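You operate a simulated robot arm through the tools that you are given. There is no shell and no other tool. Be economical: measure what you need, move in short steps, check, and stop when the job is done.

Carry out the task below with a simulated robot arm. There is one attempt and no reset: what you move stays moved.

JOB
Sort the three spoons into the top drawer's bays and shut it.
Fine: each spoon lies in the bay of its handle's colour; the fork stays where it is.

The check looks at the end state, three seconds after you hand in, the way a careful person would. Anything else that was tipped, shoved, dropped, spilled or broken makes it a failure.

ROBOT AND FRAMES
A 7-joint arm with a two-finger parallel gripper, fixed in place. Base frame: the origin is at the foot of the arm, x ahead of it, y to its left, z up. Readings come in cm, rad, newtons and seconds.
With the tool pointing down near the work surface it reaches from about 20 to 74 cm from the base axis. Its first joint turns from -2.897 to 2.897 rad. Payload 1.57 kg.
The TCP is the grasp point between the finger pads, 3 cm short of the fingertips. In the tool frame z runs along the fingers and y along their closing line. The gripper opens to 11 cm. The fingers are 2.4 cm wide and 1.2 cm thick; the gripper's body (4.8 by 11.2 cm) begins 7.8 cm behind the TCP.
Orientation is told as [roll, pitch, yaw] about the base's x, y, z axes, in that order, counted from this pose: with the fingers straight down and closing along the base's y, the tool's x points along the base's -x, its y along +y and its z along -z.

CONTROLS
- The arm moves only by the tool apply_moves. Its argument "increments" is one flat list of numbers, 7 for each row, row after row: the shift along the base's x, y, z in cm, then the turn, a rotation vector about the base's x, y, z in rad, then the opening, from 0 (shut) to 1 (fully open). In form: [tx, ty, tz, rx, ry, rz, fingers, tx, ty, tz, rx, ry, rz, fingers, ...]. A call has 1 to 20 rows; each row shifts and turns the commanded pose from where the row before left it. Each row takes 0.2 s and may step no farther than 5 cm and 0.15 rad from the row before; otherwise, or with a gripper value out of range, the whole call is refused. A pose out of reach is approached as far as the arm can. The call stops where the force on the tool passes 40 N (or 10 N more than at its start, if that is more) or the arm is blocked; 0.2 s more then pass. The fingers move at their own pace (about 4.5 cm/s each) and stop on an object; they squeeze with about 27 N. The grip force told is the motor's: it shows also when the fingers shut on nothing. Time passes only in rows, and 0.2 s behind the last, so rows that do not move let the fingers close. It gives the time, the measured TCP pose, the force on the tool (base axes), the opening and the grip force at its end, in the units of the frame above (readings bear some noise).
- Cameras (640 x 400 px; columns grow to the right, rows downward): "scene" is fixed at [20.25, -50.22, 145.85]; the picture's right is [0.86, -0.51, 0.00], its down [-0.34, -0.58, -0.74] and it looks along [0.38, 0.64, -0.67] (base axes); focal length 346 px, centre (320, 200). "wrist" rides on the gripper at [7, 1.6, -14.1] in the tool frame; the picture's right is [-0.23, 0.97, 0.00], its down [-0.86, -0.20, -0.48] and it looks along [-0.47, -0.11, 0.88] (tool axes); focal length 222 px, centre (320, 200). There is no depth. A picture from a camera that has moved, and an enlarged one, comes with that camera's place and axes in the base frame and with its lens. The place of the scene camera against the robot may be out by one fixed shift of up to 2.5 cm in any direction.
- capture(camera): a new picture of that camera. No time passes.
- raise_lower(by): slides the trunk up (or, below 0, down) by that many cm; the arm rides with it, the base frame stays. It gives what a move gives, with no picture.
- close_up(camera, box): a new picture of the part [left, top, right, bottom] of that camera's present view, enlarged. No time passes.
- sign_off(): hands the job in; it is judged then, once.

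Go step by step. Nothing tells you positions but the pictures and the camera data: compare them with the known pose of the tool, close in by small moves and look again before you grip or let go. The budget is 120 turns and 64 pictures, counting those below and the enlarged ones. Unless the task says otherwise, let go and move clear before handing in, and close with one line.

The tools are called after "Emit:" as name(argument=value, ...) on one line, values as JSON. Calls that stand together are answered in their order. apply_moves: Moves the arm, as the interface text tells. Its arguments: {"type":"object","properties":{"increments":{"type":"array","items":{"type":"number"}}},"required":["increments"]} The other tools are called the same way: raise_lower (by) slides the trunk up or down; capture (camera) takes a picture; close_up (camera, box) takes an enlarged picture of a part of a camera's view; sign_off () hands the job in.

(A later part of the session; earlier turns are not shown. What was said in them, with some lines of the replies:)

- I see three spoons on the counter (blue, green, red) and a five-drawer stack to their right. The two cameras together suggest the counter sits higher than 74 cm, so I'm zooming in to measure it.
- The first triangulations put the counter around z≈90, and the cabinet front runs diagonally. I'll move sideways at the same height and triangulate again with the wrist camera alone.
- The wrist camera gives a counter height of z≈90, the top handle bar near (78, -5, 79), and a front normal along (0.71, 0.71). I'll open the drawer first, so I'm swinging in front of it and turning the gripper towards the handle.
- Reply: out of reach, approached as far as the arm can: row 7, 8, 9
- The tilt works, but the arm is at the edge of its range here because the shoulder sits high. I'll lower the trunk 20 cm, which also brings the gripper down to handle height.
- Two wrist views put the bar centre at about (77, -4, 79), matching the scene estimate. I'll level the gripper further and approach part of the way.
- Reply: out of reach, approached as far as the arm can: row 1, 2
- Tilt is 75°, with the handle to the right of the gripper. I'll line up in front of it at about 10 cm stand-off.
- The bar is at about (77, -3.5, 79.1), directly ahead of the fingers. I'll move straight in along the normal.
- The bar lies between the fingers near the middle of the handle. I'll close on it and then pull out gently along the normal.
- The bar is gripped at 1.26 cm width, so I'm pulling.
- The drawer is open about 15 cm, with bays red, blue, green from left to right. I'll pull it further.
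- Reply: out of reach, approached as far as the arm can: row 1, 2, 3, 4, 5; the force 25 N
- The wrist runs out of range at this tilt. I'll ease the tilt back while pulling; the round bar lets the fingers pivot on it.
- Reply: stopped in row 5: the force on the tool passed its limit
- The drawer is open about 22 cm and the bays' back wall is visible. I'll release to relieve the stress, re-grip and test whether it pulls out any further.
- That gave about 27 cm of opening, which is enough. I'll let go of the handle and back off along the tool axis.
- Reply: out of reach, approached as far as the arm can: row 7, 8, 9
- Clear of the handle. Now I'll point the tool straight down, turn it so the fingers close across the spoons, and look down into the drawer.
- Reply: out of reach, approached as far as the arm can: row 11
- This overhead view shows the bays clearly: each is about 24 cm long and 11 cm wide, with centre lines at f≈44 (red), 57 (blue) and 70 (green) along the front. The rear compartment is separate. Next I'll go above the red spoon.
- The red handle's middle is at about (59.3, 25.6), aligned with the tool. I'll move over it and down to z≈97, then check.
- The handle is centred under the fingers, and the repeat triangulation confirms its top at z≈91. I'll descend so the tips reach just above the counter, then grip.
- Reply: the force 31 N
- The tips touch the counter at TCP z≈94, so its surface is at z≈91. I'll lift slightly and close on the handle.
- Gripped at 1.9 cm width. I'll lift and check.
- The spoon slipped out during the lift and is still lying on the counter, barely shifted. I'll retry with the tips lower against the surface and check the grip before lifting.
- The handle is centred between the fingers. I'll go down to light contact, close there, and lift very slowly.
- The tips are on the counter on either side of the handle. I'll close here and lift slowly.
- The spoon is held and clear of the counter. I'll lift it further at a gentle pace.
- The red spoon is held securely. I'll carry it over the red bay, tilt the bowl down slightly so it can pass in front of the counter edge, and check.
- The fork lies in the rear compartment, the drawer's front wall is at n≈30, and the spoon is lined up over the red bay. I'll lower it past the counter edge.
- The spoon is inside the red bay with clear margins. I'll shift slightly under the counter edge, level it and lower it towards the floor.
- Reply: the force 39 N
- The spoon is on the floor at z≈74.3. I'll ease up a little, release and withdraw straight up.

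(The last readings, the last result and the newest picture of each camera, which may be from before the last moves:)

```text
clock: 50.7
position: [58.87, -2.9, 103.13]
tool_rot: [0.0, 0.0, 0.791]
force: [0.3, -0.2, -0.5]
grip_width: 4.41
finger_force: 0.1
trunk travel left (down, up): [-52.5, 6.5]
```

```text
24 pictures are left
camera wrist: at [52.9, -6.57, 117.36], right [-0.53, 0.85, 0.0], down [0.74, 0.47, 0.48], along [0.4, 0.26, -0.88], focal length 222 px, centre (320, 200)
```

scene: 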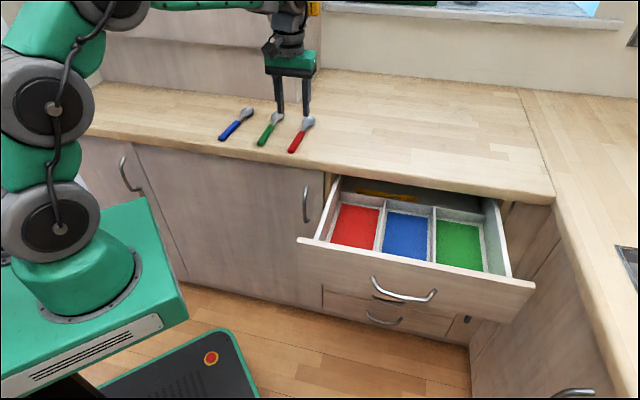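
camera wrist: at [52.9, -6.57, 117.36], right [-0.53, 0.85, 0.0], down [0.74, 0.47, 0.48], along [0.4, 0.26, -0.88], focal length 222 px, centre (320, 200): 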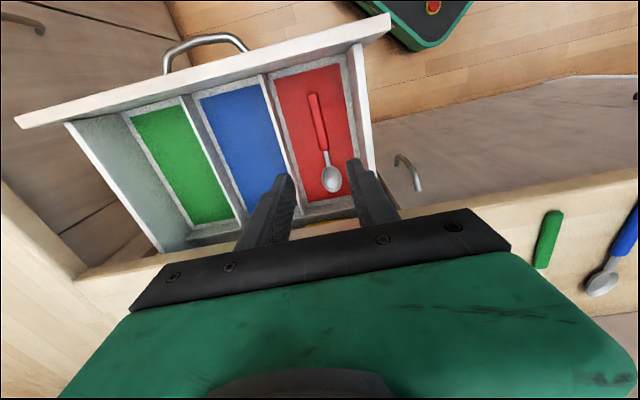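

The red spoon lies neatly in the red bay. Next is the green spoon, with its handle middle at about (53, 32.8).

Emit:
apply_moves(increments=[-0.59, 3.57, 0, 0, 0, 0, 0.4, -0.59, 3.57, 0, 0, 0, 0, 0.4, -0.59, 3.57, 0, 0, 0, 0, 0.4, -0.59, 3.57, 0, 0, 0, 0, 0.4, -0.59, 3.57, 0, 0, 0, 0, 0.4, -0.59, 3.57, 0, 0, 0, 0, 0.4, -0.59, 3.57, 0, 0, 0, 0, 0.4, -0.59, 3.57, 0, 0, 0, 0, 0.4, -0.59, 3.57, 0, 0, 0, 0, 0.4, -0.59, 3.57, 0, 0, 0, 0, 0.4, 0, 0, -3, 0, 0, 0, 0.4, 0, 0, -2.5, 0, 0, 0, 0.4, 0, 0, 0, 0, 0, 0, 0.4])

Emit:
capture(camera="wrist")

```text
clock: 53.5
position: [53.19, 32.9, 97.6]
tool_rot: [0.0, -0.001, 0.79]
force: [-0.2, 0.6, 0.3]
grip_width: 4.4
finger_force: 0.1
trunk travel left (down, up): [-52.5, 6.5]
```

```text
23 pictures are left
camera wrist: at [47.1, 29.11, 111.74], right [-0.53, 0.85, 0.0], down [0.74, 0.47, 0.48], along [0.4, 0.26, -0.88], focal length 222 px, centre (320, 200)
```

wrist: 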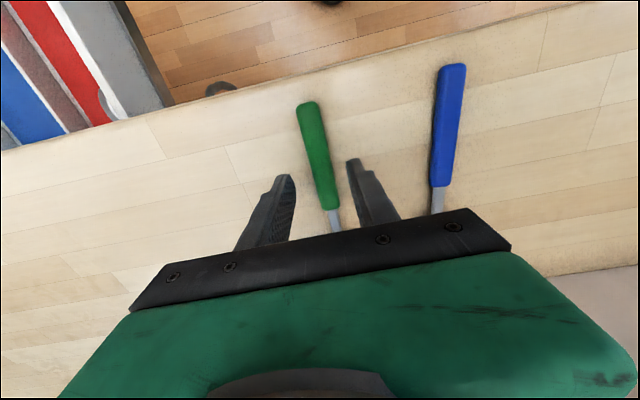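

The green handle is centred under the tips. I'll descend to the counter, close and lift slowly.

Emit:
apply_moves(increments=[0, 0, -1.5, 0, 0, 0, 0.4, 0, 0, -1.2, 0, 0, 0, 0.4, 0, 0, -0.5, 0, 0, 0, 0.4, 0, 0, -0.3, 0, 0, 0, 0.4, 0, 0, 0, 0, 0, 0, 0.4])

```text
clock: 54.7
position: [53.03, 32.78, 94.09]
tool_rot: [0.0, -0.001, 0.792]
force: [-0.4, -0.8, -0.4]
grip_width: 4.4
finger_force: 0.0
trunk travel left (down, up): [-52.5, 6.5]
```

Emit:
apply_moves(increments=[0, 0, -0.1, 0, 0, 0, 0.2, 0, 0, 0, 0, 0, 0, 0, 0, 0, 0, 0, 0, 0, 0, 0, 0, 0, 0, 0, 0, 0, 0, 0, 0, 0, 0, 0, 0, 0, 0, 0.3, 0, 0, 0, 0, 0, 0, 0.3, 0, 0, 0, 0, 0, 0, 0.5, 0, 0, 0, 0, 0, 0, 0.8, 0, 0, 0, 0, 0, 0, 1, 0, 0, 0, 0, 0, 0, 1, 0, 0, 0, 0, 0, 0, 1, 0, 0, 0, 0, 0, 0, 1, 0, 0, 0, 0, 0, 0, 1, 0, 0, 0, 0, 0, 0, 1, 0, 0, 0, 0, 0, 0, 0, 0, 0, 0, 0])

Emit:
capture(camera="wrist")

```text
clock: 58.1
position: [53.13, 32.72, 101.84]
tool_rot: [0.0, 0.0, 0.794]
force: [-1.6, -0.3, -0.7]
grip_width: 1.88
finger_force: 26.8
trunk travel left (down, up): [-52.5, 6.5]
```

```text
22 pictures are left
camera wrist: at [46.99, 29.03, 116.04], right [-0.53, 0.85, 0.0], down [0.74, 0.47, 0.48], along [0.4, 0.26, -0.88], focal length 222 px, centre (320, 200)
```

wrist: 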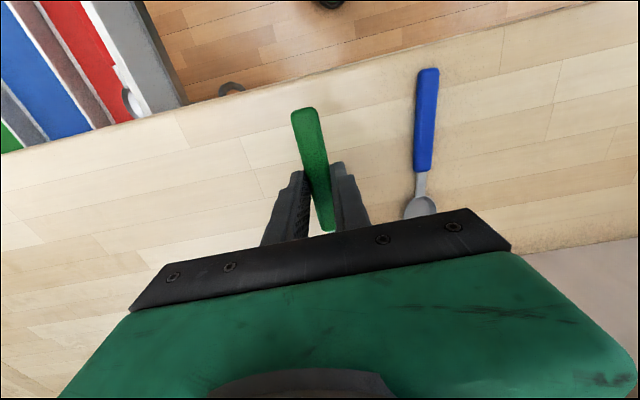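

The green spoon is held. I'll carry it past the red bay towards the green one, tilting the tool outward for extra reach.

Emit:
apply_moves(increments=[0.2, -1.6, 0.3, 0, 0, 0, 0, 0.3, -3, 0, 0, 0, 0, 0, 0.4, -3.4, 0, 0, 0, 0, 0, 0.4, -3.4, 0, 0, 0, 0, 0, 0.4, -3.4, 0, 0, 0, 0, 0, 0.4, -3.4, 0, 0, 0, 0, 0, 0.4, -3.4, 0, 0, 0, 0, 0, 0.4, -3.4, 0, 0, 0, 0, 0, 0.4, -3.4, 0, -0.045, 0.045, 0, 0, 0.4, -3.4, 0, -0.045, 0.045, 0, 0, 0.3, -3, 0, -0.045, 0.045, 0, 0, 0.2, -2.4, 0, 0, 0, 0, 0, 0, 0, 0, 0, 0, 0, 0])

Emit:
apply_moves(increments=[2.1, -2.1, 0, -0.031, -0.031, 0, 0, 2.1, -2.1, 0, -0.031, -0.031, 0, 0, 2.1, -2.1, 0, -0.031, -0.031, 0, 0, 2.1, -2.1, 0, -0.031, -0.031, 0, 0, 2.1, -2.1, 0, -0.031, -0.031, 0, 0, 2.1, -2.1, 0, -0.031, -0.031, 0, 0, 2.1, -2.1, 0, -0.031, -0.031, 0, 0, 2.1, -2.1, 0, -0.031, -0.031, 0, 0, 0, 0, 0, 0, 0, 0, 0])

Emit:
capture(camera="wrist")

```text
clock: 60.9
position: [57.21, -4.38, 102.14]
tool_rot: [0.0, 0.191, 0.793]
force: [0.7, 0.4, -1.0]
grip_width: 1.88
finger_force: 27.1
trunk travel left (down, up): [-52.5, 6.5]
```

```text
clock: 62.9
position: [71.47, -17.81, 100.29]
tool_rot: [-0.357, 0.181, 0.728]
force: [-0.4, -0.8, 0.2]
grip_width: 1.91
finger_force: 27.4
out of reach, approached as far as the arm can: row 6, 7
trunk travel left (down, up): [-52.5, 6.5]
```

```text
21 pictures are left
camera wrist: at [63.8, -15.86, 114.08], right [-0.48, 0.79, -0.38], down [0.71, 0.61, 0.36], along [0.51, -0.09, -0.86], focal length 222 px, centre (320, 200)
```

wrist: 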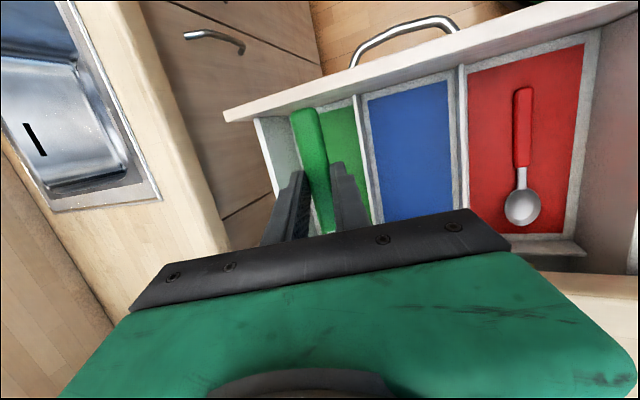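

The arm is near full stretch and slightly short of the green bay's centre. I'll lower the trunk a little for more reach and keep going outward.

Emit:
raise_lower(by=-7)

Emit:
apply_moves(increments=[0.7, -2.1, 0.5, -0.035, -0.035, 0, 0, 0.7, -2.1, 0.5, -0.035, -0.035, 0, 0, 0, 0, 0, 0, 0, 0, 0])

```text
clock: 63.9
position: [71.49, -17.89, 93.25]
tool_rot: [-0.356, 0.183, 0.725]
force: [0.5, 0.0, -0.5]
grip_width: 1.91
finger_force: 27.0
trunk travel left (down, up): [-45.5, 13.5]
```

```text
clock: 64.7
position: [72.82, -21.84, 94.34]
tool_rot: [-0.455, 0.173, 0.707]
force: [-0.2, -0.1, -0.5]
grip_width: 1.89
finger_force: 27.5
trunk travel left (down, up): [-45.5, 13.5]
```

Emit:
apply_moves(increments=[1.4, -0.6, 0, 0, 0, 0, 0, 0, 0, 0, 0, 0, 0, 0])

Emit:
capture(camera="wrist")

Emit:
close_up(camera="scene", box=[340, 120, 560, 258])

```text
clock: 65.3
position: [73.1, -21.95, 94.06]
tool_rot: [-0.456, 0.174, 0.708]
force: [0.3, 0.6, -0.4]
grip_width: 1.85
finger_force: 27.3
out of reach, approached as far as the arm can: row 1
trunk travel left (down, up): [-45.5, 13.5]
```

```text
20 pictures are left
camera wrist: at [64.51, -19.01, 107.17], right [-0.46, 0.76, -0.46], down [0.69, 0.63, 0.36], along [0.57, -0.15, -0.81], focal length 222 px, centre (320, 200)
```

wrist: 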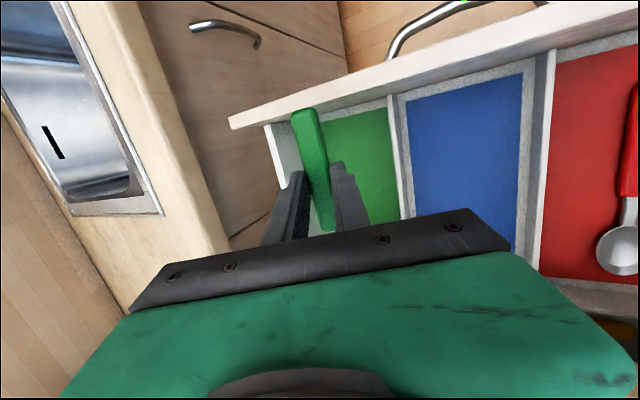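

```text
2.90 times, centred on (450, 189) of scene
camera zoom: at [20.25, -50.22, 145.85], right [0.86, -0.51, 0.0], down [-0.34, -0.58, -0.74], along [0.38, 0.64, -0.67], focal length 1001 px, centre (-57, 232)
```

zoom: 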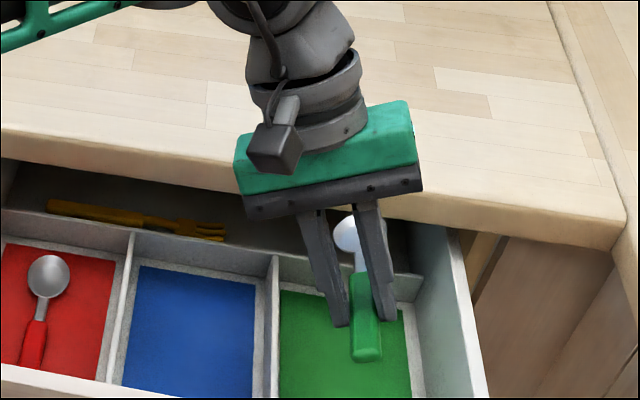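

The spoon sits above the green bay but is close to the front wall. I'll lower with the trunk and nudge it inward.

Emit:
raise_lower(by=-4)

Emit:
apply_moves(increments=[1.2, 0.2, 0, 0, 0, 0, 0, 0, 0, 0, 0, 0, 0, 0])

```text
clock: 66.2
position: [73.1, -21.79, 90.18]
tool_rot: [-0.456, 0.174, 0.709]
force: [-0.6, 0.3, -0.2]
grip_width: 1.89
finger_force: 26.8
trunk travel left (down, up): [-41.5, 17.5]
```

```text
clock: 66.8
position: [73.17, -21.81, 90.08]
tool_rot: [-0.456, 0.176, 0.708]
force: [0.2, -0.5, -1.9]
grip_width: 1.88
finger_force: 27.3
out of reach, approached as far as the arm can: row 1
trunk travel left (down, up): [-41.5, 17.5]
```

Emit:
apply_moves(increments=[0, 0, 2, 0, 0, 0, 0, 0, 0, 2, 0, 0, 0, 0, 0.6, 0.1, 1, 0, 0, 0, 0, 0.6, 0.1, 0, 0, 0, 0, 0, 0, 0, 0, 0, 0, 0, 0])

```text
clock: 68.0
position: [72.28, -20.56, 93.26]
tool_rot: [-0.455, 0.173, 0.708]
force: [0.2, -0.6, 0.3]
grip_width: 1.9
finger_force: 27.2
out of reach, approached as far as the arm can: row 1, 2, 3, 4
trunk travel left (down, up): [-41.5, 17.5]
```

Lowering the arm, rather than the trunk, gives more reach. I'll raise the trunk and bring the arm down instead.

Emit:
raise_lower(by=8)

Emit:
apply_moves(increments=[0, 0, -2, 0, 0, 0, 0, 0, 0, -2, 0, 0, 0, 0, 0.5, -0.3, -2, 0, 0, 0, 0, 0.5, -0.3, -2, 0, 0, 0, 0, 0.5, -0.3, -1, 0, 0, 0, 0, 0.5, -0.3, 0, 0, 0, 0, 0, 0, 0, 0, 0, 0, 0, 0])

```text
clock: 69.1
position: [72.23, -20.62, 101.25]
tool_rot: [-0.455, 0.172, 0.709]
force: [0.9, -0.3, 0.1]
grip_width: 1.88
finger_force: 26.5
trunk travel left (down, up): [-49.5, 9.5]
```

```text
clock: 70.7
position: [74.26, -21.82, 92.16]
tool_rot: [-0.455, 0.172, 0.709]
force: [-0.2, -0.3, -1.0]
grip_width: 1.91
finger_force: 27.0
trunk travel left (down, up): [-49.5, 9.5]
```

Now at the right spot with reach to spare. I'll lower it into the green bay.

Emit:
apply_moves(increments=[0.3, -0.3, -2, 0, 0, 0, 0, 0.2, -0.2, -2, 0, 0, 0, 0, 0, 0, -2, 0, 0, 0, 0, 0, 0, -1.5, 0, 0, 0, 0, 0, 0, 0, 0, 0, 0, 0])

Emit:
capture(camera="wrist")

Emit:
close_up(camera="scene", box=[340, 140, 560, 278])

```text
clock: 71.9
position: [74.82, -22.43, 84.63]
tool_rot: [-0.456, 0.172, 0.71]
force: [0.2, 0.8, -0.4]
grip_width: 1.89
finger_force: 27.0
trunk travel left (down, up): [-49.5, 9.5]
```

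```text
18 pictures are left
camera wrist: at [66.19, -19.62, 97.72], right [-0.46, 0.76, -0.46], down [0.69, 0.63, 0.36], along [0.57, -0.15, -0.81], focal length 222 px, centre (320, 200)
```

wrist: 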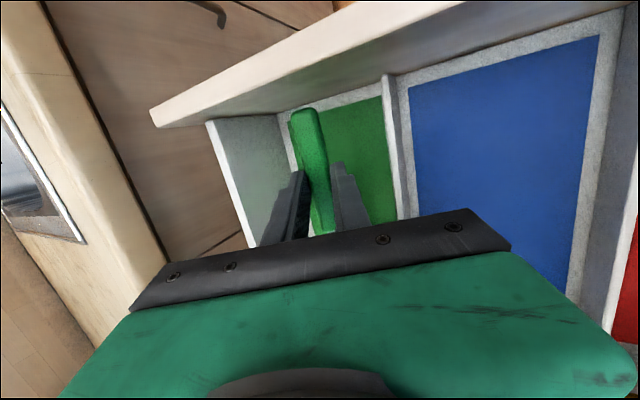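

```text
2.90 times, centred on (450, 209) of scene
camera zoom: at [20.25, -50.22, 145.85], right [0.86, -0.51, 0.0], down [-0.34, -0.58, -0.74], along [0.38, 0.64, -0.67], focal length 1001 px, centre (-57, 174)
```

zoom: 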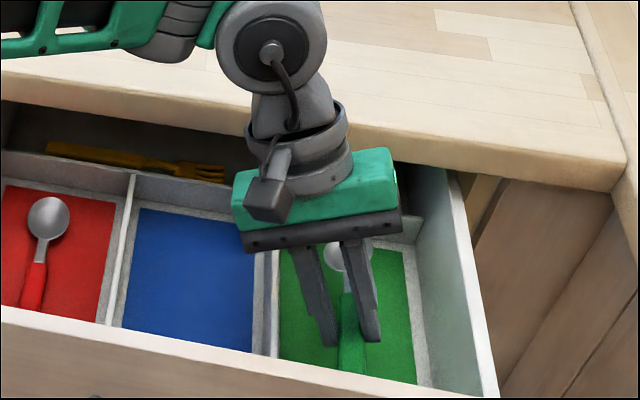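

Well placed. I'll shift slightly inward, level the spoon and go down near the floor.

Emit:
apply_moves(increments=[0.5, 0.5, -1.5, 0.057, -0.057, 0.04, 0, 0.4, 0.4, -1.5, 0.057, -0.057, 0.04, 0, 0, 0, -1, 0, 0, 0, 0, 0, 0, -1, 0, 0, 0, 0, 0, 0, -0.5, 0, 0, 0, 0, 0, 0, 0, 0, 0, 0, 0])

Emit:
close_up(camera="scene", box=[380, 160, 520, 248])

```text
clock: 73.3
position: [75.56, -21.48, 79.15]
tool_rot: [-0.45, 0.012, 0.79]
force: [0.2, 1.0, -0.7]
grip_width: 1.89
finger_force: 27.0
trunk travel left (down, up): [-49.5, 9.5]
```

```text
4.55 times, centred on (450, 204) of scene
camera zoom: at [20.25, -50.22, 145.85], right [0.86, -0.51, 0.0], down [-0.34, -0.58, -0.74], along [0.38, 0.64, -0.67], focal length 1570 px, centre (-271, 182)
```

zoom: 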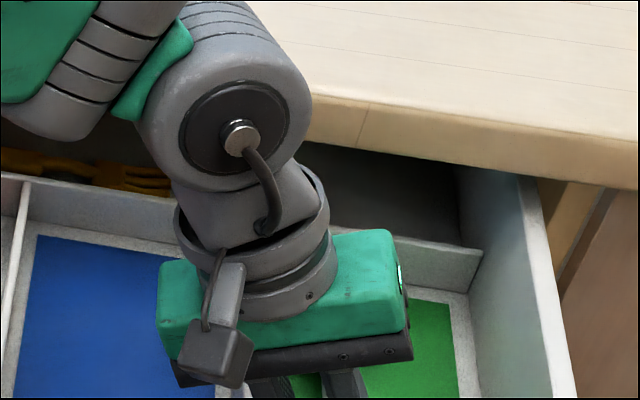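

Emit:
apply_moves(increments=[0, 0, -0.4, 0, 0, 0, 0, 0, 0, -0.4, 0, 0, 0, 0, 0, 0, 0, 0, 0, 0, 0])

```text
clock: 74.1
position: [75.6, -21.44, 78.55]
tool_rot: [-0.451, 0.011, 0.789]
force: [0.1, -0.2, -0.1]
grip_width: 1.86
finger_force: 27.2
trunk travel left (down, up): [-49.5, 9.5]
```

Emit:
apply_moves(increments=[0, 0, -0.4, 0, 0, 0, 0, 0, 0, 0, 0, 0, 0, 0.15, 0, 0, 0, 0, 0, 0, 0.25, 0, 0, 0, 0, 0, 0, 0.3, -0.3, 0.3, 0.9, 0, 0, 0, 0.3, -0.6, 0.6, 1.8, 0, 0, 0, 0.3, -0.9, 0.9, 2.7, 0, 0, 0, 0.3, -0.9, 0.9, 2.7, 0, 0, 0, 0.3, -1, 1, 3, 0, 0, 0, 0.3, -1, 1, 3, 0, 0, 0, 0.3, -1, 1, 3, 0, 0, 0, 0.3, -1, 1, 3, 0.05, 0.05, 0, 0.3, 0, 0, 0, 0, 0, 0, 0.3])

Emit:
capture(camera="wrist")

```text
clock: 76.9
position: [69.01, -14.87, 98.14]
tool_rot: [-0.377, 0.013, 0.789]
force: [-0.6, -0.2, -0.7]
grip_width: 3.29
finger_force: 0.0
trunk travel left (down, up): [-49.5, 9.5]
```

```text
15 pictures are left
camera wrist: at [59.39, -14.81, 110.79], right [-0.49, 0.8, -0.36], down [0.61, 0.61, 0.51], along [0.62, 0.02, -0.78], focal length 222 px, centre (320, 200)
```

wrist: 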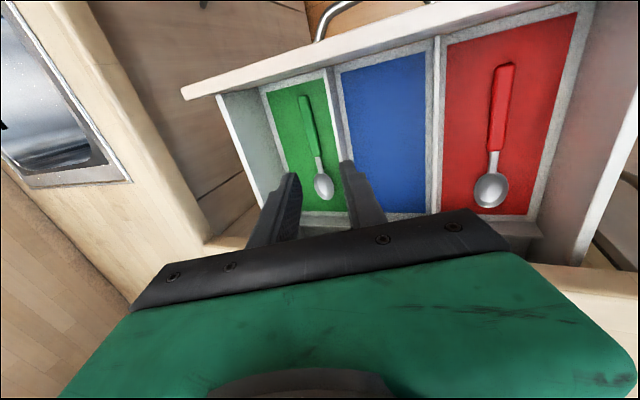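

The green spoon is in its bay. Next is the blue spoon, gripping at about (44.6, 40.9).

Emit:
apply_moves(increments=[-1.5, 3.4, 1, 0.067, 0.067, 0, 0.4, -1.5, 3.4, 1, 0.067, 0.067, 0, 0.4, -1.5, 3.4, 1, 0.067, 0.067, 0, 0.4, -1.5, 3.4, 1, 0.066, 0.066, 0, 0.4, -1.5, 3.5, 0, 0, 0, 0, 0.4, -1.5, 3.5, 0, 0, 0, 0, 0.4, -1.5, 3.5, 0, 0, 0, 0, 0.4, -1.5, 3.5, 0, 0, 0, 0, 0.4, -1.5, 3.5, 0, 0, 0, 0, 0.4, -1.5, 3.5, 0, 0, 0, 0, 0.4, -1.5, 3.5, 0, 0, 0, 0, 0.4, -1.5, 3.5, 0, 0, 0, 0, 0.4, -1.5, 3.5, 0, 0, 0, 0, 0.4, -1.6, 3.6, 0, 0, 0, 0, 0.4, -1.6, 3.6, 0, 0, 0, 0, 0.4, -1.6, 3.6, 0, 0, 0, 0, 0.4, 0, 0, 0, 0, 0, 0, 0.4])

```text
clock: 80.5
position: [44.75, 41.18, 102.35]
tool_rot: [-0.002, 0.009, 0.794]
force: [0.2, 0.3, 0.6]
grip_width: 4.38
finger_force: 0.0
trunk travel left (down, up): [-49.5, 9.5]
```

Emit:
apply_moves(increments=[0, 0, -2.5, 0, 0, -0.03, 0.4, 0, 0, -2.2, 0, 0, 0, 0.4, 0, 0, 0, 0, 0, 0, 0.4])

Emit:
capture(camera="wrist")

```text
clock: 81.3
position: [44.67, 41.2, 97.5]
tool_rot: [-0.001, 0.01, 0.765]
force: [-0.5, -0.4, -0.7]
grip_width: 4.39
finger_force: 0.0
trunk travel left (down, up): [-49.5, 9.5]
```

```text
14 pictures are left
camera wrist: at [38.49, 37.67, 111.76], right [-0.51, 0.86, 0.0], down [0.76, 0.45, 0.47], along [0.41, 0.24, -0.88], focal length 222 px, centre (320, 200)
```

wrist: 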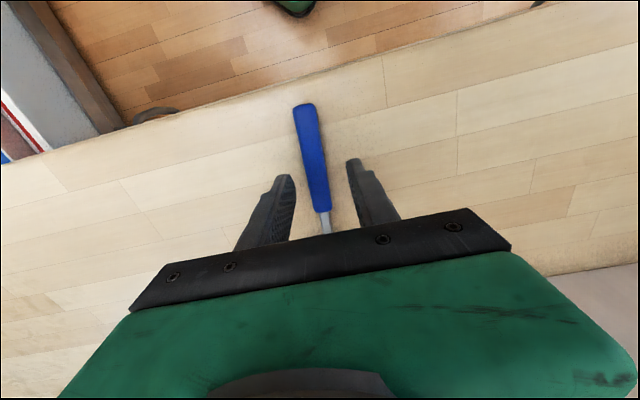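

Emit:
apply_moves(increments=[0.2, -0.35, -1.5, 0, 0, 0, 0.4, 0, 0, -1.2, 0, 0, 0, 0.4, 0, 0, -0.4, 0, 0, 0, 0.4, 0, 0, -0.3, 0, 0, 0, 0.4, 0, 0, 0, 0, 0, 0, 0.4])

```text
clock: 82.5
position: [44.76, 40.7, 94.04]
tool_rot: [-0.002, 0.009, 0.764]
force: [-0.3, -1.3, 0.0]
grip_width: 4.41
finger_force: 0.0
trunk travel left (down, up): [-49.5, 9.5]
```

Emit:
apply_moves(increments=[0, 0, -0.1, 0, 0, 0, 0.2, 0, 0, 0, 0, 0, 0, 0, 0, 0, 0, 0, 0, 0, 0, 0, 0, 0, 0, 0, 0, 0, 0, 0, 0, 0, 0, 0, 0, 0, 0, 0.3, 0, 0, 0, 0, 0, 0, 0.3, 0, 0, 0, 0, 0, 0, 0.5, 0, 0, 0, 0, 0, 0, 0.8, 0, 0, 0, 0, 0, 0, 1, 0, 0, 0, 0, 0, 0, 1, 0, 0, 0, 0, 0, 0, 1, 0, 0, 0, 0, 0, 0, 1, 0, 0, 0, 0, 0, 0, 1, 0, 0, 0, 0, 0, 0, 1, 0, 0, 0, 0, 0, 0, 0, 0, 0, 0, 0])

Emit:
capture(camera="wrist")

```text
clock: 85.9
position: [44.85, 40.67, 101.78]
tool_rot: [-0.002, 0.008, 0.764]
force: [0.8, -0.3, 0.3]
grip_width: 1.91
finger_force: 26.5
trunk travel left (down, up): [-49.5, 9.5]
```

```text
13 pictures are left
camera wrist: at [38.74, 37.31, 116.03], right [-0.51, 0.86, 0.0], down [0.76, 0.45, 0.47], along [0.41, 0.24, -0.88], focal length 222 px, centre (320, 200)
```

wrist: 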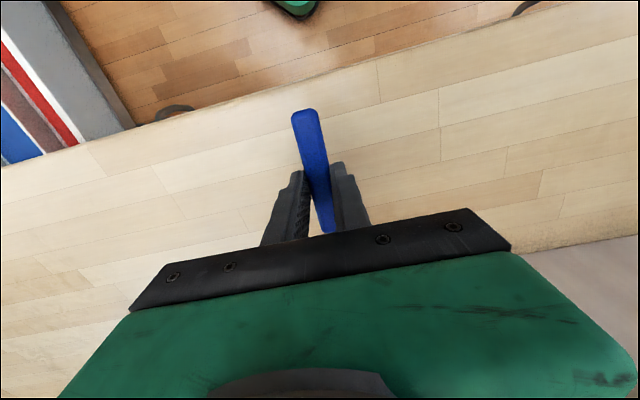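

The blue spoon is held. I'll carry it to the blue bay the same way.

Emit:
apply_moves(increments=[0.4, -1.5, 0.4, 0, 0, 0.03, 0, 0.7, -2.6, 0, 0, 0, 0, 0, 0.9, -3.2, 0, 0, 0, 0, 0, 0.9, -3.2, 0, 0, 0, 0, 0, 0.9, -3.2, 0, 0, 0, 0, 0, 0.9, -3.2, 0, 0, 0, 0, 0, 0.9, -3.2, 0, 0, 0, 0, 0, 0.9, -3.2, 0, 0, 0, 0, 0, 0.9, -3.2, 0, 0, 0, 0, 0, 0.9, -3.2, 0, 0, 0, 0, 0, 0.9, -3.2, 0, -0.035, 0.035, 0, 0, 0.9, -3.2, 0, -0.035, 0.035, 0, 0, 0.9, -3.2, 0, -0.035, 0.035, 0, 0, 0.9, -3.2, 0, -0.035, 0.035, 0, 0, 0.5, -1.7, 0, 0, 0, 0, 0, 0, 0, 0, 0, 0, 0, 0])

Emit:
apply_moves(increments=[1.9, -1.95, -1.2, -0.02, -0.02, 0, 0, 1.9, -1.95, -1.2, -0.02, -0.02, 0, 0, 1.9, -1.95, -1.2, -0.02, -0.02, 0, 0, 1.9, -1.95, -1.2, -0.02, -0.02, 0, 0, 1.8, -1.95, -1.2, -0.02, -0.02, 0, 0, 0, 0, 0, 0, 0, 0, 0])

Emit:
capture(camera="wrist")

```text
clock: 89.3
position: [57.11, -3.39, 102.21]
tool_rot: [0.0, 0.208, 0.795]
force: [0.7, 0.1, -1.0]
grip_width: 1.89
finger_force: 26.9
trunk travel left (down, up): [-49.5, 9.5]
```

```text
clock: 90.7
position: [66.68, -13.18, 96.28]
tool_rot: [-0.145, 0.205, 0.764]
force: [0.8, 0.8, -1.0]
grip_width: 1.9
finger_force: 26.9
trunk travel left (down, up): [-49.5, 9.5]
```

```text
12 pictures are left
camera wrist: at [61.22, -13.16, 111.27], right [-0.53, 0.83, -0.18], down [0.77, 0.56, 0.32], along [0.37, 0.03, -0.93], focal length 222 px, centre (320, 200)
```

wrist: 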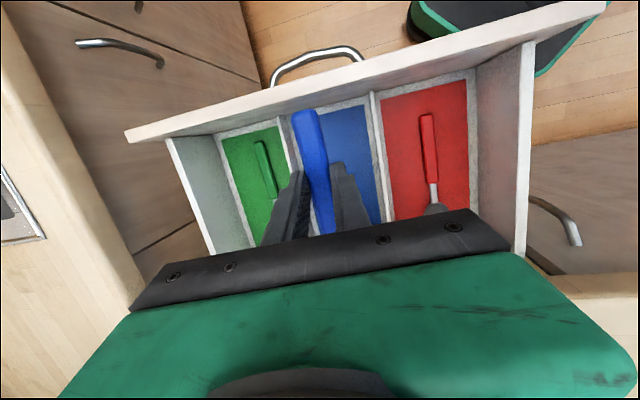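

Aligned with the blue bay. I'll pull back slightly from the counter edge and lower in.

Emit:
apply_moves(increments=[-0.4, -0.6, -1, 0, 0, 0, 0, 0, 0, -2, 0, 0, 0, 0, 0, 0, -2, 0, 0, 0, 0, 0, 0, -2, 0, 0, 0, 0, 0, 0, -2, 0, 0, 0, 0, 0, 0, -1.5, 0, 0, 0, 0, 0, 0, 0, 0, 0, 0, 0])

Emit:
capture(camera="wrist")

```text
clock: 92.3
position: [66.33, -13.81, 85.78]
tool_rot: [-0.145, 0.207, 0.766]
force: [0.0, -0.3, -0.8]
grip_width: 1.87
finger_force: 27.1
trunk travel left (down, up): [-49.5, 9.5]
```

```text
11 pictures are left
camera wrist: at [60.89, -13.9, 100.73], right [-0.53, 0.83, -0.18], down [0.77, 0.56, 0.32], along [0.37, 0.03, -0.93], focal length 222 px, centre (320, 200)
```

wrist: 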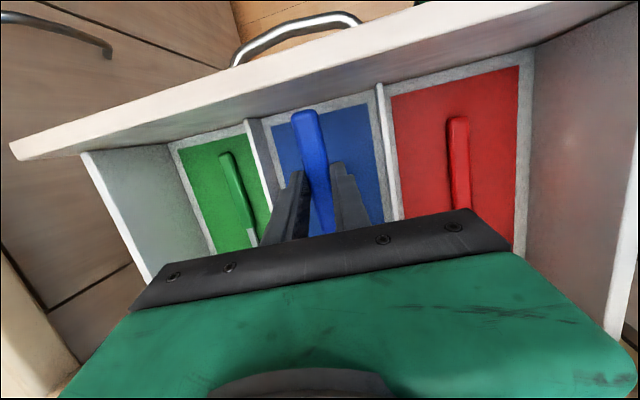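

Emit:
apply_moves(increments=[0.5, 0.5, -1.5, 0.048, -0.048, 0.01, 0, 0.4, 0.4, -1.5, 0.048, -0.048, 0.01, 0, 0, 0, -1.5, 0.045, -0.045, 0.01, 0, 0, 0, -1.5, 0, 0, 0, 0, 0, 0, -1, 0, 0, 0, 0, 0, 0, 0, 0, 0, 0, 0])

Emit:
apply_moves(increments=[0, 0, -0.4, 0, 0, 0, 0, 0, 0, -0.3, 0, 0, 0, 0, 0, 0, 0, 0, 0, 0, 0])

```text
clock: 93.7
position: [67.09, -12.96, 78.9]
tool_rot: [-0.145, 0.006, 0.794]
force: [0.2, -0.1, -0.3]
grip_width: 1.88
finger_force: 26.2
trunk travel left (down, up): [-49.5, 9.5]
```

```text
clock: 94.5
position: [67.19, -12.92, 78.08]
tool_rot: [-0.143, 0.006, 0.792]
force: [0.6, 0.0, 0.4]
grip_width: 1.88
finger_force: 27.1
trunk travel left (down, up): [-49.5, 9.5]
```

The spoon is just above the floor of the blue bay. I'll release it and withdraw upward.

Emit:
apply_moves(increments=[0, 0, -0.3, 0, 0, 0, 0, 0, 0, 0, 0, 0, 0, 0.15, 0, 0, 0, 0, 0, 0, 0.25, 0, 0, 0, 0, 0, 0, 0.3, -0.1, 0.1, 1, 0, 0, 0, 0.3, -0.2, 0.2, 2, 0, 0, 0, 0.3, -0.3, 0.3, 3, 0, 0, 0, 0.3, -0.3, 0.3, 3, 0, 0, 0, 0.3, -0.3, 0.3, 3, 0, 0, 0, 0.3, -0.3, 0.3, 3, 0.05, 0.05, 0, 0.3, -1.5, 0, 3, 0.05, 0.05, 0, 0.3, -2, -1, 3, 0, 0, 0, 0.3, -2, -2, 2, 0, 0, 0, 0.3, 0, 0, 0, 0, 0, 0, 0.3])

Emit:
capture(camera="wrist")

```text
clock: 97.5
position: [60.17, -14.7, 100.89]
tool_rot: [0.0, 0.004, 0.795]
force: [-0.4, 0.1, 0.8]
grip_width: 3.31
finger_force: 0.0
trunk travel left (down, up): [-49.5, 9.5]
```

```text
10 pictures are left
camera wrist: at [54.17, -18.33, 115.11], right [-0.54, 0.84, 0.0], down [0.74, 0.47, 0.47], along [0.4, 0.25, -0.88], focal length 222 px, centre (320, 200)
```

wrist: 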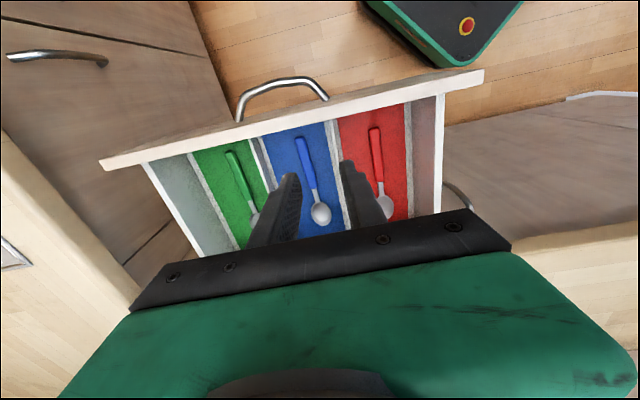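

All three spoons are in their bays and the fork is untouched. To shut the drawer I'll retrace the handle approach, first raising and turning the tool back.

Emit:
raise_lower(by=3)

Emit:
apply_moves(increments=[0, 0, 2, 0, 0, 0, 0.3, 0, 0, 3, 0, 0, 0, 0.3, 0, 0, 3, 0, 0, 0, 0.3, -0.2, -0.5, 0, 0, 0, -0.1435, 0.3, -0.2, -0.5, 0, 0, 0, -0.1435, 0.3, -0.2, -0.5, 0, 0, 0, -0.1435, 0.3, -0.2, -0.5, 0, 0, 0, -0.1435, 0.3, -0.2, -0.5, 0, 0, 0, -0.1435, 0.3, -0.2, -0.5, 0, 0, 0, -0.1435, 0.3, -0.2, -0.5, 0, 0, 0, -0.1435, 0.3, -0.2, -0.5, 0, 0, 0, -0.1435, 0.3, -0.2, -0.5, 0, 0, 0, -0.1435, 0.3, -0.2, -0.5, 0, 0, 0, -0.1435, 0.3, -0.2, -0.5, 0, 0, 0, -0.1435, 0.3, 0, 0, 0, 0, 0, 0, 0.3])

Emit:
apply_moves(increments=[-1, -1, -0.4, 0.095, -0.095, 0, 0.3, -1, -1, -0.4, 0.095, -0.095, 0, 0.3, -1, -1, -0.4, 0.095, -0.095, 0, 0.3, -1, -1, -0.4, 0.095, -0.095, 0, 0.3, -1, -1, -0.4, 0.095, -0.095, 0, 0.3, -1, -1, -0.4, 0.095, -0.095, 0, 0.3, -1, -1, -0.4, 0.095, -0.095, 0, 0.3, 0, 0, 0, 0, 0, 0, 0.3])

```text
clock: 98.3
position: [60.26, -14.71, 103.82]
tool_rot: [-0.001, 0.005, 0.796]
force: [0.0, 0.2, -0.3]
grip_width: 3.3
finger_force: 0.0
trunk travel left (down, up): [-52.5, 6.5]
```

```text
clock: 101.5
position: [58.03, -20.07, 111.83]
tool_rot: [-0.003, 0.004, -0.784]
force: [-0.7, 0.6, 0.2]
grip_width: 3.3
finger_force: 0.1
trunk travel left (down, up): [-52.5, 6.5]
```

```text
clock: 103.3
position: [51.21, -26.4, 108.51]
tool_rot: [0.937, 0.0, -0.778]
force: [0.1, 0.2, 0.1]
grip_width: 3.29
finger_force: 0.0
out of reach, approached as far as the arm can: row 1, 7
trunk travel left (down, up): [-52.5, 6.5]
```

Emit:
raise_lower(by=-20)

Emit:
capture(camera="wrist")

```text
clock: 105.5
position: [51.18, -26.25, 88.46]
tool_rot: [0.938, 0.001, -0.778]
force: [-0.4, -0.2, 1.2]
grip_width: 3.3
finger_force: 0.1
trunk travel left (down, up): [-32.5, 26.5]
```

```text
9 pictures are left
camera wrist: at [38.88, -28.79, 98.21], right [0.57, 0.25, 0.78], down [0.25, -0.96, 0.12], along [0.78, 0.13, -0.61], focal length 222 px, centre (320, 200)
```

wrist: 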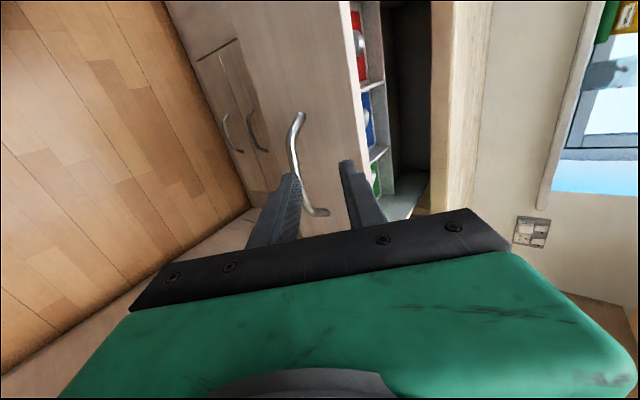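

The handle is just below the fingers. I'll move to the stand-off point and come in along the tool axis to the earlier grip pose.

Emit:
apply_moves(increments=[0.9, -0.2, -1.8, 0, 0, 0, 0.3, 0.9, -0.2, -1.8, 0, 0, 0, 0.3, 0.9, -0.15, -1.86, 0, 0, 0, 0.3, 0, 0, 0, 0, 0, 0, 0.3])

Emit:
capture(camera="wrist")

```text
clock: 106.5
position: [53.9, -26.84, 83.04]
tool_rot: [0.936, 0.001, -0.78]
force: [-0.3, 0.7, -0.6]
grip_width: 3.34
finger_force: 0.0
trunk travel left (down, up): [-32.5, 26.5]
```

```text
8 pictures are left
camera wrist: at [41.64, -29.25, 92.78], right [0.57, 0.25, 0.78], down [0.25, -0.96, 0.12], along [0.78, 0.13, -0.61], focal length 222 px, centre (320, 200)
```

wrist: 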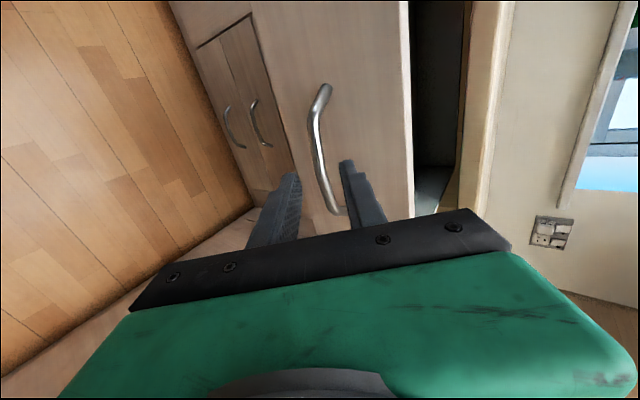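

Emit:
apply_moves(increments=[1.14, 1.14, -1.2, 0, 0, 0, 0.3, 1.14, 1.14, -1.2, 0, 0, 0, 0.3, 1.14, 1.14, -1.2, 0, 0, 0, 0.3, 0, 0, 0, 0, 0, 0, 0.3, 0, 0, 0, 0, 0, 0, 0.1, 0, 0, 0, 0, 0, 0, 0, 0, 0, 0, 0, 0, 0, 0, 0, 0, 0, 0, 0, 0, 0])

```text
clock: 108.3
position: [57.22, -23.49, 79.52]
tool_rot: [0.938, 0.002, -0.781]
force: [2.1, -0.1, 1.6]
grip_width: 1.34
finger_force: 29.9
trunk travel left (down, up): [-32.5, 26.5]
```

The handle is gripped again. I'll push the drawer in smoothly so the spoons don't slide.

Emit:
apply_moves(increments=[0.4, 0.4, 0, 0, 0, 0, 0, 0.7, 0.7, 0, 0, 0, 0, 0, 1, 1, 0, 0, 0, 0, 0, 1, 1, 0, 0, 0, 0, 0, 1, 1, 0, 0, 0, 0, 0, 1, 1, 0, 0, 0, 0, 0, 1, 1, 0, 0, 0, 0, 0, 1, 1, 0, 0, 0, 0, 0, 1, 1, 0, 0, 0, 0, 0, 1, 1, 0, 0, 0, 0, 0, 1, 1, 0, 0, 0, 0, 0, 1, 1, 0, 0, 0, 0, 0, 1, 1, 0, 0, 0, 0, 0, 0.8, 0.8, 0, 0, 0, 0, 0, 0.5, 0.5, 0, 0, 0, 0, 0, 0, 0, 0, 0, 0, 0, 0])

Emit:
capture(camera="scene")

```text
clock: 111.7
position: [70.73, -10.05, 79.47]
tool_rot: [0.936, 0.0, -0.779]
force: [-1.9, 4.3, 9.3]
grip_width: 1.35
finger_force: 30.2
trunk travel left (down, up): [-32.5, 26.5]
```

```text
7 pictures are left
```

scene: 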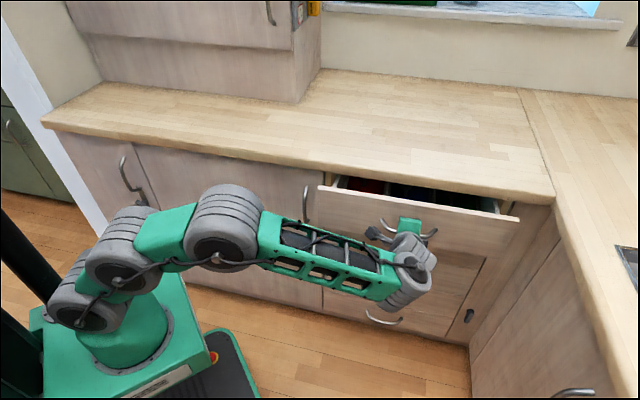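

Emit:
apply_moves(increments=[0.5, 0.5, 0, 0, 0, 0, 0, 0.9, 0.9, 0, 0, 0, 0, 0, 0.9, 0.9, 0, 0, 0, 0, 0, 0.9, 0.9, 0, 0, 0, 0, 0, 0.8, 0.8, 0, 0, 0, 0, 0, 0.6, 0.6, 0, 0, 0, 0, 0, 0.4, 0.4, 0, 0, 0, 0, 0, 0.3, 0.3, 0, 0, 0, 0, 0, 0.3, 0.3, 0, 0, 0, 0, 0, 0.3, 0.3, 0, 0, 0, 0, 0, 0, 0, 0, 0, 0, 0, 0])

Emit:
close_up(camera="scene", box=[300, 150, 560, 312])

```text
clock: 114.1
position: [76.31, -4.32, 79.3]
tool_rot: [0.937, 0.001, -0.783]
force: [-23.9, -15.0, 4.0]
grip_width: 1.31
finger_force: 30.0
trunk travel left (down, up): [-32.5, 26.5]
```

```text
2.46 times, centred on (430, 231) of scene
camera zoom: at [20.25, -50.22, 145.85], right [0.86, -0.51, 0.0], down [-0.34, -0.58, -0.74], along [0.38, 0.64, -0.67], focal length 850 px, centre (49, 124)
```

zoom: 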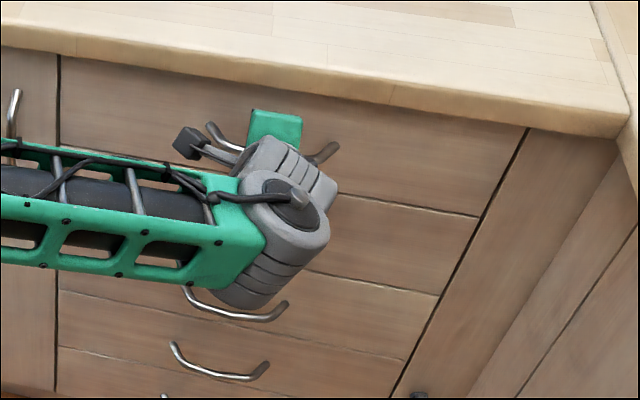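

The drawer is fully home, with force building against its stop. I'll release and back off along the tool axis.

Emit:
apply_moves(increments=[0, 0, 0, 0, 0, 0, 0.15, 0, 0, 0, 0, 0, 0, 0.3, 0, 0, 0, 0, 0, 0, 0.3, 0, 0, 0, 0, 0, 0, 0.3, -0.6, -0.6, 0.62, 0, 0, 0, 0.3, -1.1, -1.1, 1.2, 0, 0, 0, 0.3, -1.7, -1.7, 1.8, 0, 0, 0, 0.3, -2.5, -2.5, 0.5, 0, 0, 0, 0.3, -3, -3, 0, 0, 0, 0, 0.3, -3, -3, 0, 0, 0, 0, 0.3, -3, -3, 0, 0, 0, 0, 0.3, 0, 0, 0, 0, 0, 0, 0.3])

Emit:
capture(camera="scene")

Emit:
close_up(camera="scene", box=[300, 150, 560, 312])

```text
clock: 116.7
position: [61.74, -18.93, 83.51]
tool_rot: [0.939, 0.001, -0.779]
force: [-1.0, -0.9, -0.2]
grip_width: 3.27
finger_force: 0.0
trunk travel left (down, up): [-32.5, 26.5]
```

```text
5 pictures are left
```

scene: 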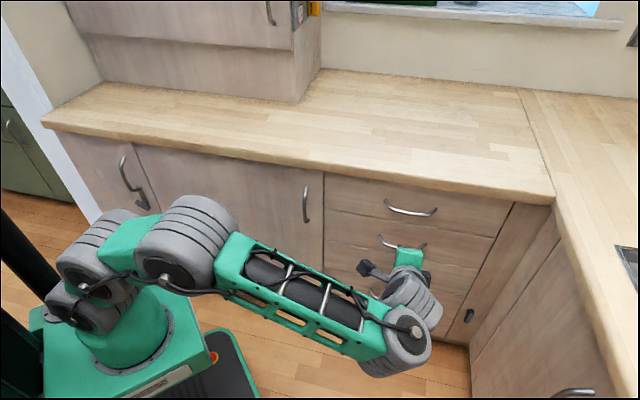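

```text
2.46 times, centred on (430, 231) of scene
camera zoom: at [20.25, -50.22, 145.85], right [0.86, -0.51, 0.0], down [-0.34, -0.58, -0.74], along [0.38, 0.64, -0.67], focal length 850 px, centre (49, 124)
```

zoom: 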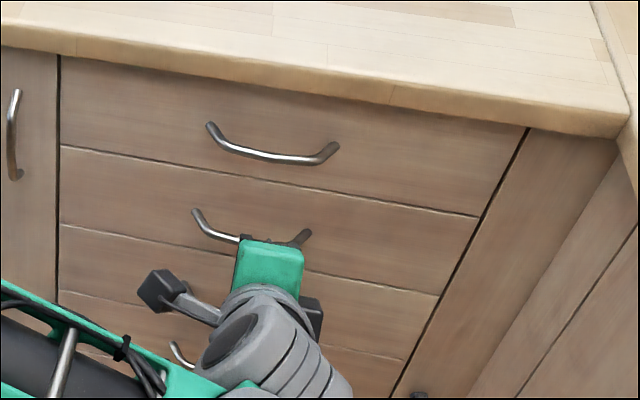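

The top drawer is flush, the counter is clear, the other drawers haven't moved and the gripper is away from everything. I'm handing in.

Emit:
sign_off()

```text
The job is handed in.
```

The red, green and blue spoons are each in the bay matching their handle, the fork was left in the rear compartment, and the top drawer is shut.
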